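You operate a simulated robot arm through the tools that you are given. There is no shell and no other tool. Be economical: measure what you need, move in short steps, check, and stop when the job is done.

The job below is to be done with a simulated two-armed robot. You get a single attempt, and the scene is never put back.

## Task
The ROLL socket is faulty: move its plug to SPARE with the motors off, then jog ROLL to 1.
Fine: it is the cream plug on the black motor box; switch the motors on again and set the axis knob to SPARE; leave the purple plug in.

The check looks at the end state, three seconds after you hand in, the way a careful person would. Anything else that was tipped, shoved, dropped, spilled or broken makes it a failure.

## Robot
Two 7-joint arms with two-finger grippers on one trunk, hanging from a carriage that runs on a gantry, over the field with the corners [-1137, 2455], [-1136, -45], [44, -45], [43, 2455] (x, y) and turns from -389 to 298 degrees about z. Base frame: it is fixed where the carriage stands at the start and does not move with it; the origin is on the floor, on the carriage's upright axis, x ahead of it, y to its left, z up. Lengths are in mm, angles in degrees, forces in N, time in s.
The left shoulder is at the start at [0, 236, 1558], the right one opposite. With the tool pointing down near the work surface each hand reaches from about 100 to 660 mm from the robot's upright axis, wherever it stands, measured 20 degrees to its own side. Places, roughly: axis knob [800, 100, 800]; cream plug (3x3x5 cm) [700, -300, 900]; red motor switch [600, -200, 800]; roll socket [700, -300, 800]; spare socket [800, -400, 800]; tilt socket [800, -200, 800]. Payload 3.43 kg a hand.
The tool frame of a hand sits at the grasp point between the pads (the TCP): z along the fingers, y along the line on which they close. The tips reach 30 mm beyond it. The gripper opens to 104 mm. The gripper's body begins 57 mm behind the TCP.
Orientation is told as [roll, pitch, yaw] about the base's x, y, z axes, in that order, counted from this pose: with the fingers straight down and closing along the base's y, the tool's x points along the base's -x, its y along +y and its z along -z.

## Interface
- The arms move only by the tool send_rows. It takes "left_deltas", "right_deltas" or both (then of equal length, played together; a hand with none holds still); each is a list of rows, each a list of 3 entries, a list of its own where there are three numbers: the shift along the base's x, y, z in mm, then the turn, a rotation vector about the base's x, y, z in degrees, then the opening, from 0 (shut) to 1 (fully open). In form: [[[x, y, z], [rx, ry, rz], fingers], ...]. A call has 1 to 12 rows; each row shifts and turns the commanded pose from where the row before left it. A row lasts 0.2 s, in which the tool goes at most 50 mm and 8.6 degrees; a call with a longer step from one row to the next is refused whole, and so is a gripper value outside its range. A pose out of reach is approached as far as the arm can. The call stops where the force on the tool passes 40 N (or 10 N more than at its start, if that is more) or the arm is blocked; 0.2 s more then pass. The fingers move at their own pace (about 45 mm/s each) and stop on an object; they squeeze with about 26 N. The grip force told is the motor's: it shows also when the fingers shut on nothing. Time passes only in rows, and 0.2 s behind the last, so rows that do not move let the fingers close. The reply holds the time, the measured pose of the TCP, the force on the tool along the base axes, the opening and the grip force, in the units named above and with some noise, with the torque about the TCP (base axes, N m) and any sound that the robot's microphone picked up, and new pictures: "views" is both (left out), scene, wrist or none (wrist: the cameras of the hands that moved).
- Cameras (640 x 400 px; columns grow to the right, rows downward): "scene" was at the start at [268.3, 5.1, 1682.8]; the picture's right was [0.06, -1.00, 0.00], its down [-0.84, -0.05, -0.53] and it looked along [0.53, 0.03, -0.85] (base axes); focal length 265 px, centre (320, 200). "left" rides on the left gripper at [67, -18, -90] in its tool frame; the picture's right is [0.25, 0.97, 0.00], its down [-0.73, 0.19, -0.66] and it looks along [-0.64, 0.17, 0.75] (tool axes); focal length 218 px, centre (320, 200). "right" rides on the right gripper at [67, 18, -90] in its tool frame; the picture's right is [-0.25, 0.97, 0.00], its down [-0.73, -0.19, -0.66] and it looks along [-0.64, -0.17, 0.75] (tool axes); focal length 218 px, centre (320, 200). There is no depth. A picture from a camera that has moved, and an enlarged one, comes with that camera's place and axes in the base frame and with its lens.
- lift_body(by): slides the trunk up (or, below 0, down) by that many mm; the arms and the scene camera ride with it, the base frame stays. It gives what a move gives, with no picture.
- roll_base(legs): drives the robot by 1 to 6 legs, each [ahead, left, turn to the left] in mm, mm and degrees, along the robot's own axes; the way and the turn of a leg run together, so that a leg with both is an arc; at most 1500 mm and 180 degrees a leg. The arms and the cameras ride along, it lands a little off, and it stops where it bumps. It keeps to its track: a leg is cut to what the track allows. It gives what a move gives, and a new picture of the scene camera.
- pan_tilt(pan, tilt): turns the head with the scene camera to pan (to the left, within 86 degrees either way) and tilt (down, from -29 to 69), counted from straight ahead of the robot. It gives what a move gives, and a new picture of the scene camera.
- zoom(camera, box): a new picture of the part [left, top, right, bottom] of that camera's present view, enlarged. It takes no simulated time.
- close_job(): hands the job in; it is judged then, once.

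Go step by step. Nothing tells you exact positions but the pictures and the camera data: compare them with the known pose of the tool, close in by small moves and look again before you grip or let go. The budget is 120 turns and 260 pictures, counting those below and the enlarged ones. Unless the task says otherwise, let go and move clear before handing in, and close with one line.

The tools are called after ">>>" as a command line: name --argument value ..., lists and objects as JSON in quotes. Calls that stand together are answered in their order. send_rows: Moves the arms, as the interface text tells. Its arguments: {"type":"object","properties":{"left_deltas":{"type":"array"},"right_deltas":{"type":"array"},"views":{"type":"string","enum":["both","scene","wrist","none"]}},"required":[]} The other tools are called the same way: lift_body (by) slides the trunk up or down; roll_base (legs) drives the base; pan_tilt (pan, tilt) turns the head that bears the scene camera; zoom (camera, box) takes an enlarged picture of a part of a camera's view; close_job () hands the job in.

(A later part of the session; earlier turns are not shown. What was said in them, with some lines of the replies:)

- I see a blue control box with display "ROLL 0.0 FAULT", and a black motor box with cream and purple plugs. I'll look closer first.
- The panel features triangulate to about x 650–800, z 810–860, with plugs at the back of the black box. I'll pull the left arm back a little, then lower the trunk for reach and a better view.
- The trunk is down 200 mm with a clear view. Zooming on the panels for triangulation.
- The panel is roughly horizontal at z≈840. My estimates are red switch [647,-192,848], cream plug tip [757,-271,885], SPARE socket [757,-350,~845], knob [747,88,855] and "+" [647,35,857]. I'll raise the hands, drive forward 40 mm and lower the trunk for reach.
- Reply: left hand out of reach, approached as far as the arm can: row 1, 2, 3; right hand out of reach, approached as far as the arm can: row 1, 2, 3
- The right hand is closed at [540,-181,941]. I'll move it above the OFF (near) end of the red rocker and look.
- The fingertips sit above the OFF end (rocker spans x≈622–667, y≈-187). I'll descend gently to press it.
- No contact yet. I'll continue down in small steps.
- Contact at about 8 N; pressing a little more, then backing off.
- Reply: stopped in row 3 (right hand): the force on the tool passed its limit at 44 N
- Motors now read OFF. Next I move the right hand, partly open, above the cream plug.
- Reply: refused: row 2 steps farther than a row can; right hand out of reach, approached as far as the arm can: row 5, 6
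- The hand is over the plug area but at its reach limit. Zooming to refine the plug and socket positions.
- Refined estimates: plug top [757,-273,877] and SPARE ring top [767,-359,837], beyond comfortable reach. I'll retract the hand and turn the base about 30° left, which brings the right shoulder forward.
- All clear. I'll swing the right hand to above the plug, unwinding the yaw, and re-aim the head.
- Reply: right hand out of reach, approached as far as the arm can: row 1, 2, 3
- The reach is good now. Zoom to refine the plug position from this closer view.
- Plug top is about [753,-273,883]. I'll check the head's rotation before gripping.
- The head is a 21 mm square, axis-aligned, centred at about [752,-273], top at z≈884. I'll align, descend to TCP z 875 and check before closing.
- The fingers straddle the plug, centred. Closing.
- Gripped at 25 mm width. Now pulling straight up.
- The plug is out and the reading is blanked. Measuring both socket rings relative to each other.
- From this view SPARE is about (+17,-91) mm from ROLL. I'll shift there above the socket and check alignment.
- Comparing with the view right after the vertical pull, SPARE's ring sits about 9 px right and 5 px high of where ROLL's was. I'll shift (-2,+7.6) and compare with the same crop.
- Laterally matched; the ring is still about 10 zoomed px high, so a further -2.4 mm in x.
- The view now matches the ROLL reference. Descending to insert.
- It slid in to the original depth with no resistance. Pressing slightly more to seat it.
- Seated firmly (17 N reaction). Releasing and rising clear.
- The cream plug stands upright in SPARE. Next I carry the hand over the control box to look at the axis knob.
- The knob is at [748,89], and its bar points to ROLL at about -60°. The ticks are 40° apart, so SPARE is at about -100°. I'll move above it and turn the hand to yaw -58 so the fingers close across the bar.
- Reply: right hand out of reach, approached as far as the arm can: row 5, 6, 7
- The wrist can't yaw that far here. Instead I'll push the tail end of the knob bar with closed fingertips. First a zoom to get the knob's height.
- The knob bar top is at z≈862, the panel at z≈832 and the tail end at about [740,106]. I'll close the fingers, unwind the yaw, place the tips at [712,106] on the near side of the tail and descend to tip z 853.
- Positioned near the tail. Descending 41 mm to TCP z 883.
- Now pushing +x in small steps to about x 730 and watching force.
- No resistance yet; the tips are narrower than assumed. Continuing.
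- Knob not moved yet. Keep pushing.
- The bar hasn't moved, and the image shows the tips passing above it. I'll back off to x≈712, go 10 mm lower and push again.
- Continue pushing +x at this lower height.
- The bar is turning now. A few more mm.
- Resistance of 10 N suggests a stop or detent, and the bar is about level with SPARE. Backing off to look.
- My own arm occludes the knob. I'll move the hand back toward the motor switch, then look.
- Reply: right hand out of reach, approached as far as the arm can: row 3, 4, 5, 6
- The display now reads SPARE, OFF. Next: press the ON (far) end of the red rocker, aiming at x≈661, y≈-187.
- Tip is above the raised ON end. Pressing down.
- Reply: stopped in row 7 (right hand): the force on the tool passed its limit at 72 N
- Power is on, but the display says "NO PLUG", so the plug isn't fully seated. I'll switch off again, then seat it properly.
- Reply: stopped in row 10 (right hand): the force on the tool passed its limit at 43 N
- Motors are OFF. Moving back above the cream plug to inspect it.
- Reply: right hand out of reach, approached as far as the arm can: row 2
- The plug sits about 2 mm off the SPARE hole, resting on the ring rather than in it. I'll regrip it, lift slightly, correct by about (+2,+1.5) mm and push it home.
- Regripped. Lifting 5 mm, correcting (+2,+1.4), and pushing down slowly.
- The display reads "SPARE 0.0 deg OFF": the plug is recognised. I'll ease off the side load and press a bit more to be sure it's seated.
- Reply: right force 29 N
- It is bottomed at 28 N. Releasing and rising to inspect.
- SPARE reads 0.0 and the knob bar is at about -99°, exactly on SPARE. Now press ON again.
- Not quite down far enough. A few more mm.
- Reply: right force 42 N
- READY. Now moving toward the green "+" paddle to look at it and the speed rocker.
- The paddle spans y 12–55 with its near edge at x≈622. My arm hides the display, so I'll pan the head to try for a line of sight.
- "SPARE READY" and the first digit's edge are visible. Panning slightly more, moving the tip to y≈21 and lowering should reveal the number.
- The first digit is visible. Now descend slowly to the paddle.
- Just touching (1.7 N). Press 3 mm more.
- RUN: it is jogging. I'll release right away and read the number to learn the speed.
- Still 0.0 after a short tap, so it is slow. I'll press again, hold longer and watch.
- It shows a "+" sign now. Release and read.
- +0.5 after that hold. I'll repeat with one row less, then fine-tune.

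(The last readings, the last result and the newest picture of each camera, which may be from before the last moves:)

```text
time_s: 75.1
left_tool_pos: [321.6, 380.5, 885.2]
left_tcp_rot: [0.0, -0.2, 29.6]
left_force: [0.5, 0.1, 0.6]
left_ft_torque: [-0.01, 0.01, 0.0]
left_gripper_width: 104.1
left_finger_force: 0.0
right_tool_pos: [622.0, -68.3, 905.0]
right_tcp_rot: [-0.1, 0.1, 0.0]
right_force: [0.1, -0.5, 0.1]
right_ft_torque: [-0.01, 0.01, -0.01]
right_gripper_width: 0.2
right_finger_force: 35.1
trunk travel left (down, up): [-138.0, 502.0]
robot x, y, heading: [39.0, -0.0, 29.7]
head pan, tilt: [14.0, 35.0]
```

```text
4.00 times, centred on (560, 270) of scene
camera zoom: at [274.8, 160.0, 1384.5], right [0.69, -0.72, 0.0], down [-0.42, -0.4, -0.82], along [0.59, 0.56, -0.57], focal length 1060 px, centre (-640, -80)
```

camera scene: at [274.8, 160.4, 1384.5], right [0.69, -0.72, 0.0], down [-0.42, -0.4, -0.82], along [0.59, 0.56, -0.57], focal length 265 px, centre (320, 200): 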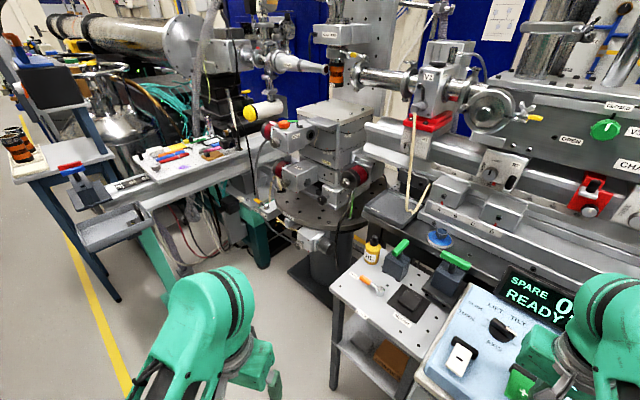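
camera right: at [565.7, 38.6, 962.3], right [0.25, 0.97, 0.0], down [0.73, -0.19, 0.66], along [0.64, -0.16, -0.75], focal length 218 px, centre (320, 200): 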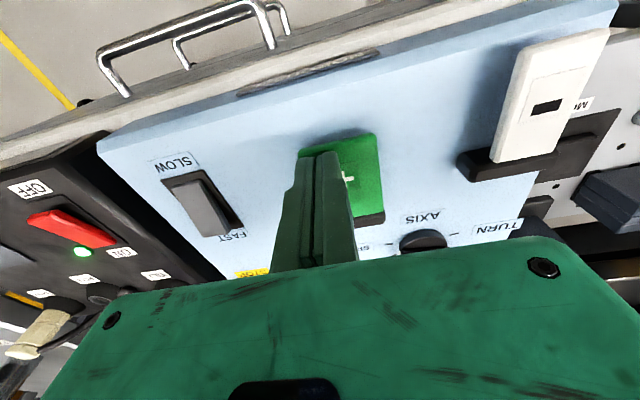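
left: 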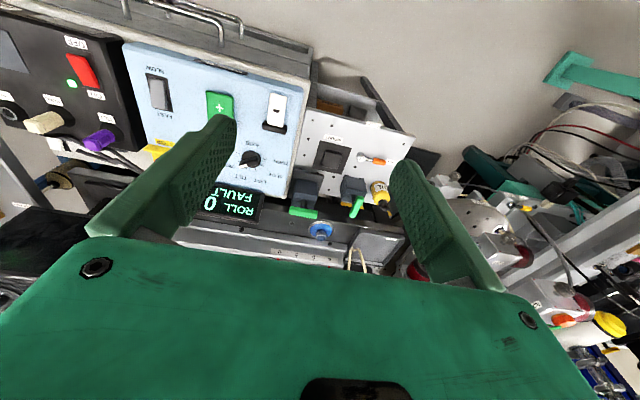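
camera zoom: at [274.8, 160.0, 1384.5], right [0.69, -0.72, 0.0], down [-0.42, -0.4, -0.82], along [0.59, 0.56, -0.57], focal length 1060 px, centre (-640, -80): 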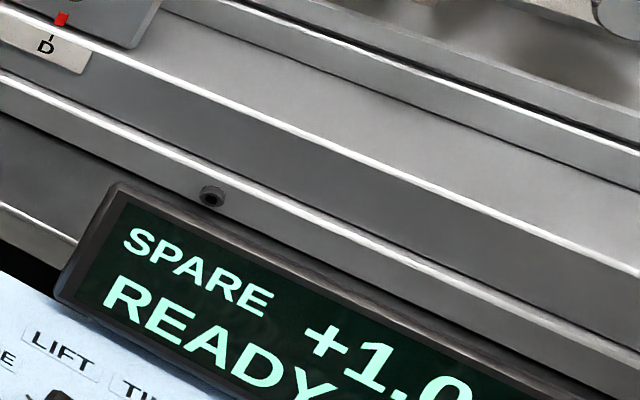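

SPARE +1.0, READY. I'll move the hand clear and verify the whole scene.

>>> send_rows --right_deltas '[[[-20, 0, 35], [0, 0, 0], 0], [[-45, 0, 15], [0, 0, 0], 0], [[-45, 0, 0], [0, 0, 0], 0], [[-30, 0, 0], [0, 0, 0], 0]]' --views "none"

>>> pan_tilt --pan -45 --tilt 45

>>> zoom --camera "scene" --box '[200, 140, 440, 290]'

```text
time_s: 76.1
left_tool_pos: [321.5, 381.7, 884.0]
left_tcp_rot: [0.1, -0.3, 29.5]
left_force: [-1.2, 0.2, -0.2]
left_ft_torque: [-0.01, 0.0, -0.03]
left_gripper_width: 104.1
left_finger_force: 0.0
right_tool_pos: [533.1, -47.4, 875.0]
right_tcp_rot: [0.3, -0.4, 0.0]
right_force: [-0.7, -0.7, -0.7]
right_ft_torque: [0.01, -0.03, 0.03]
right_gripper_width: 0.0
right_finger_force: 34.7
right hand out of reach, approached as far as the arm can: row 1, 2, 3, 4
trunk travel left (down, up): [-138.0, 502.0]
robot x, y, heading: [38.3, -1.8, 29.6]
head pan, tilt: [14.0, 35.0]
```

```text
time_s: 77.4
left_tool_pos: [321.4, 381.1, 884.7]
left_tcp_rot: [0.0, -0.2, 29.6]
left_force: [0.5, 0.2, 0.7]
left_ft_torque: [0.0, 0.03, -0.01]
left_gripper_width: 103.8
left_finger_force: 0.0
right_tool_pos: [534.2, -46.7, 875.0]
right_tcp_rot: [0.3, -0.2, 0.1]
right_force: [0.1, -0.4, -0.1]
right_ft_torque: [0.06, 0.03, 0.0]
right_gripper_width: 0.0
right_finger_force: 34.4
trunk travel left (down, up): [-138.0, 502.0]
robot x, y, heading: [38.1, 2.1, 29.6]
head pan, tilt: [-45.0, 45.0]
camera scene: at [289.4, 78.1, 1369.7], right [-0.26, -0.96, 0.0], down [-0.68, 0.19, -0.71], along [0.68, -0.19, -0.71], focal length 265 px, centre (320, 200)
```

scene: 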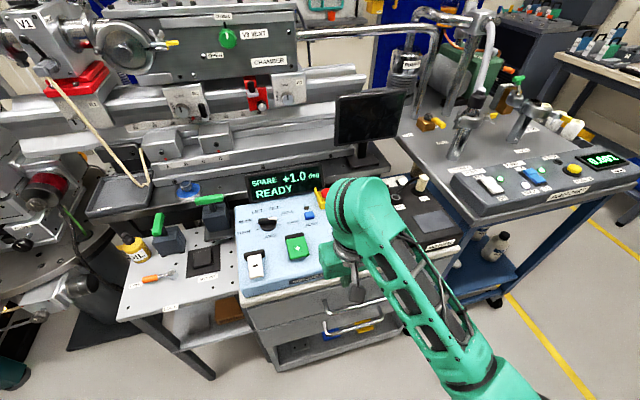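

```text
2.67 times, centred on (320, 215) of scene
camera zoom: at [289.4, 78.1, 1369.7], right [-0.26, -0.96, 0.0], down [-0.68, 0.19, -0.71], along [0.68, -0.19, -0.71], focal length 706 px, centre (320, 160)
```

zoom: 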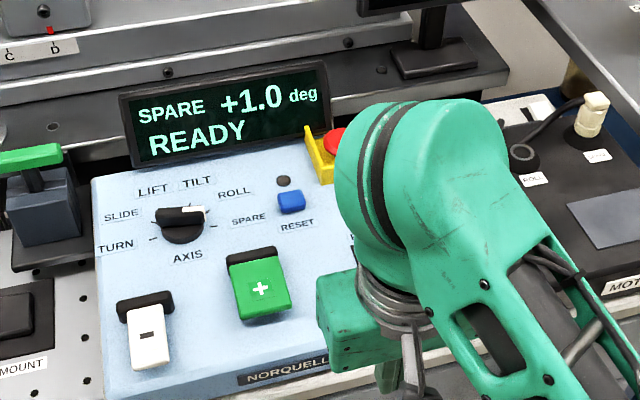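

The display reads SPARE +1.0 deg, READY. The cream plug is in SPARE, motors are on, the knob is on SPARE and the hand is clear. The arm hides the purple plug in this last view, but it was in TILT throughout. Handing in.

>>> close_job

```text
The job is handed in.
```

The job is handed in: the cream plug went from ROLL to SPARE with the motors off, the motors are on again, the axis knob is on SPARE, the axis is jogged to +1.0 deg, and the purple plug was left in.
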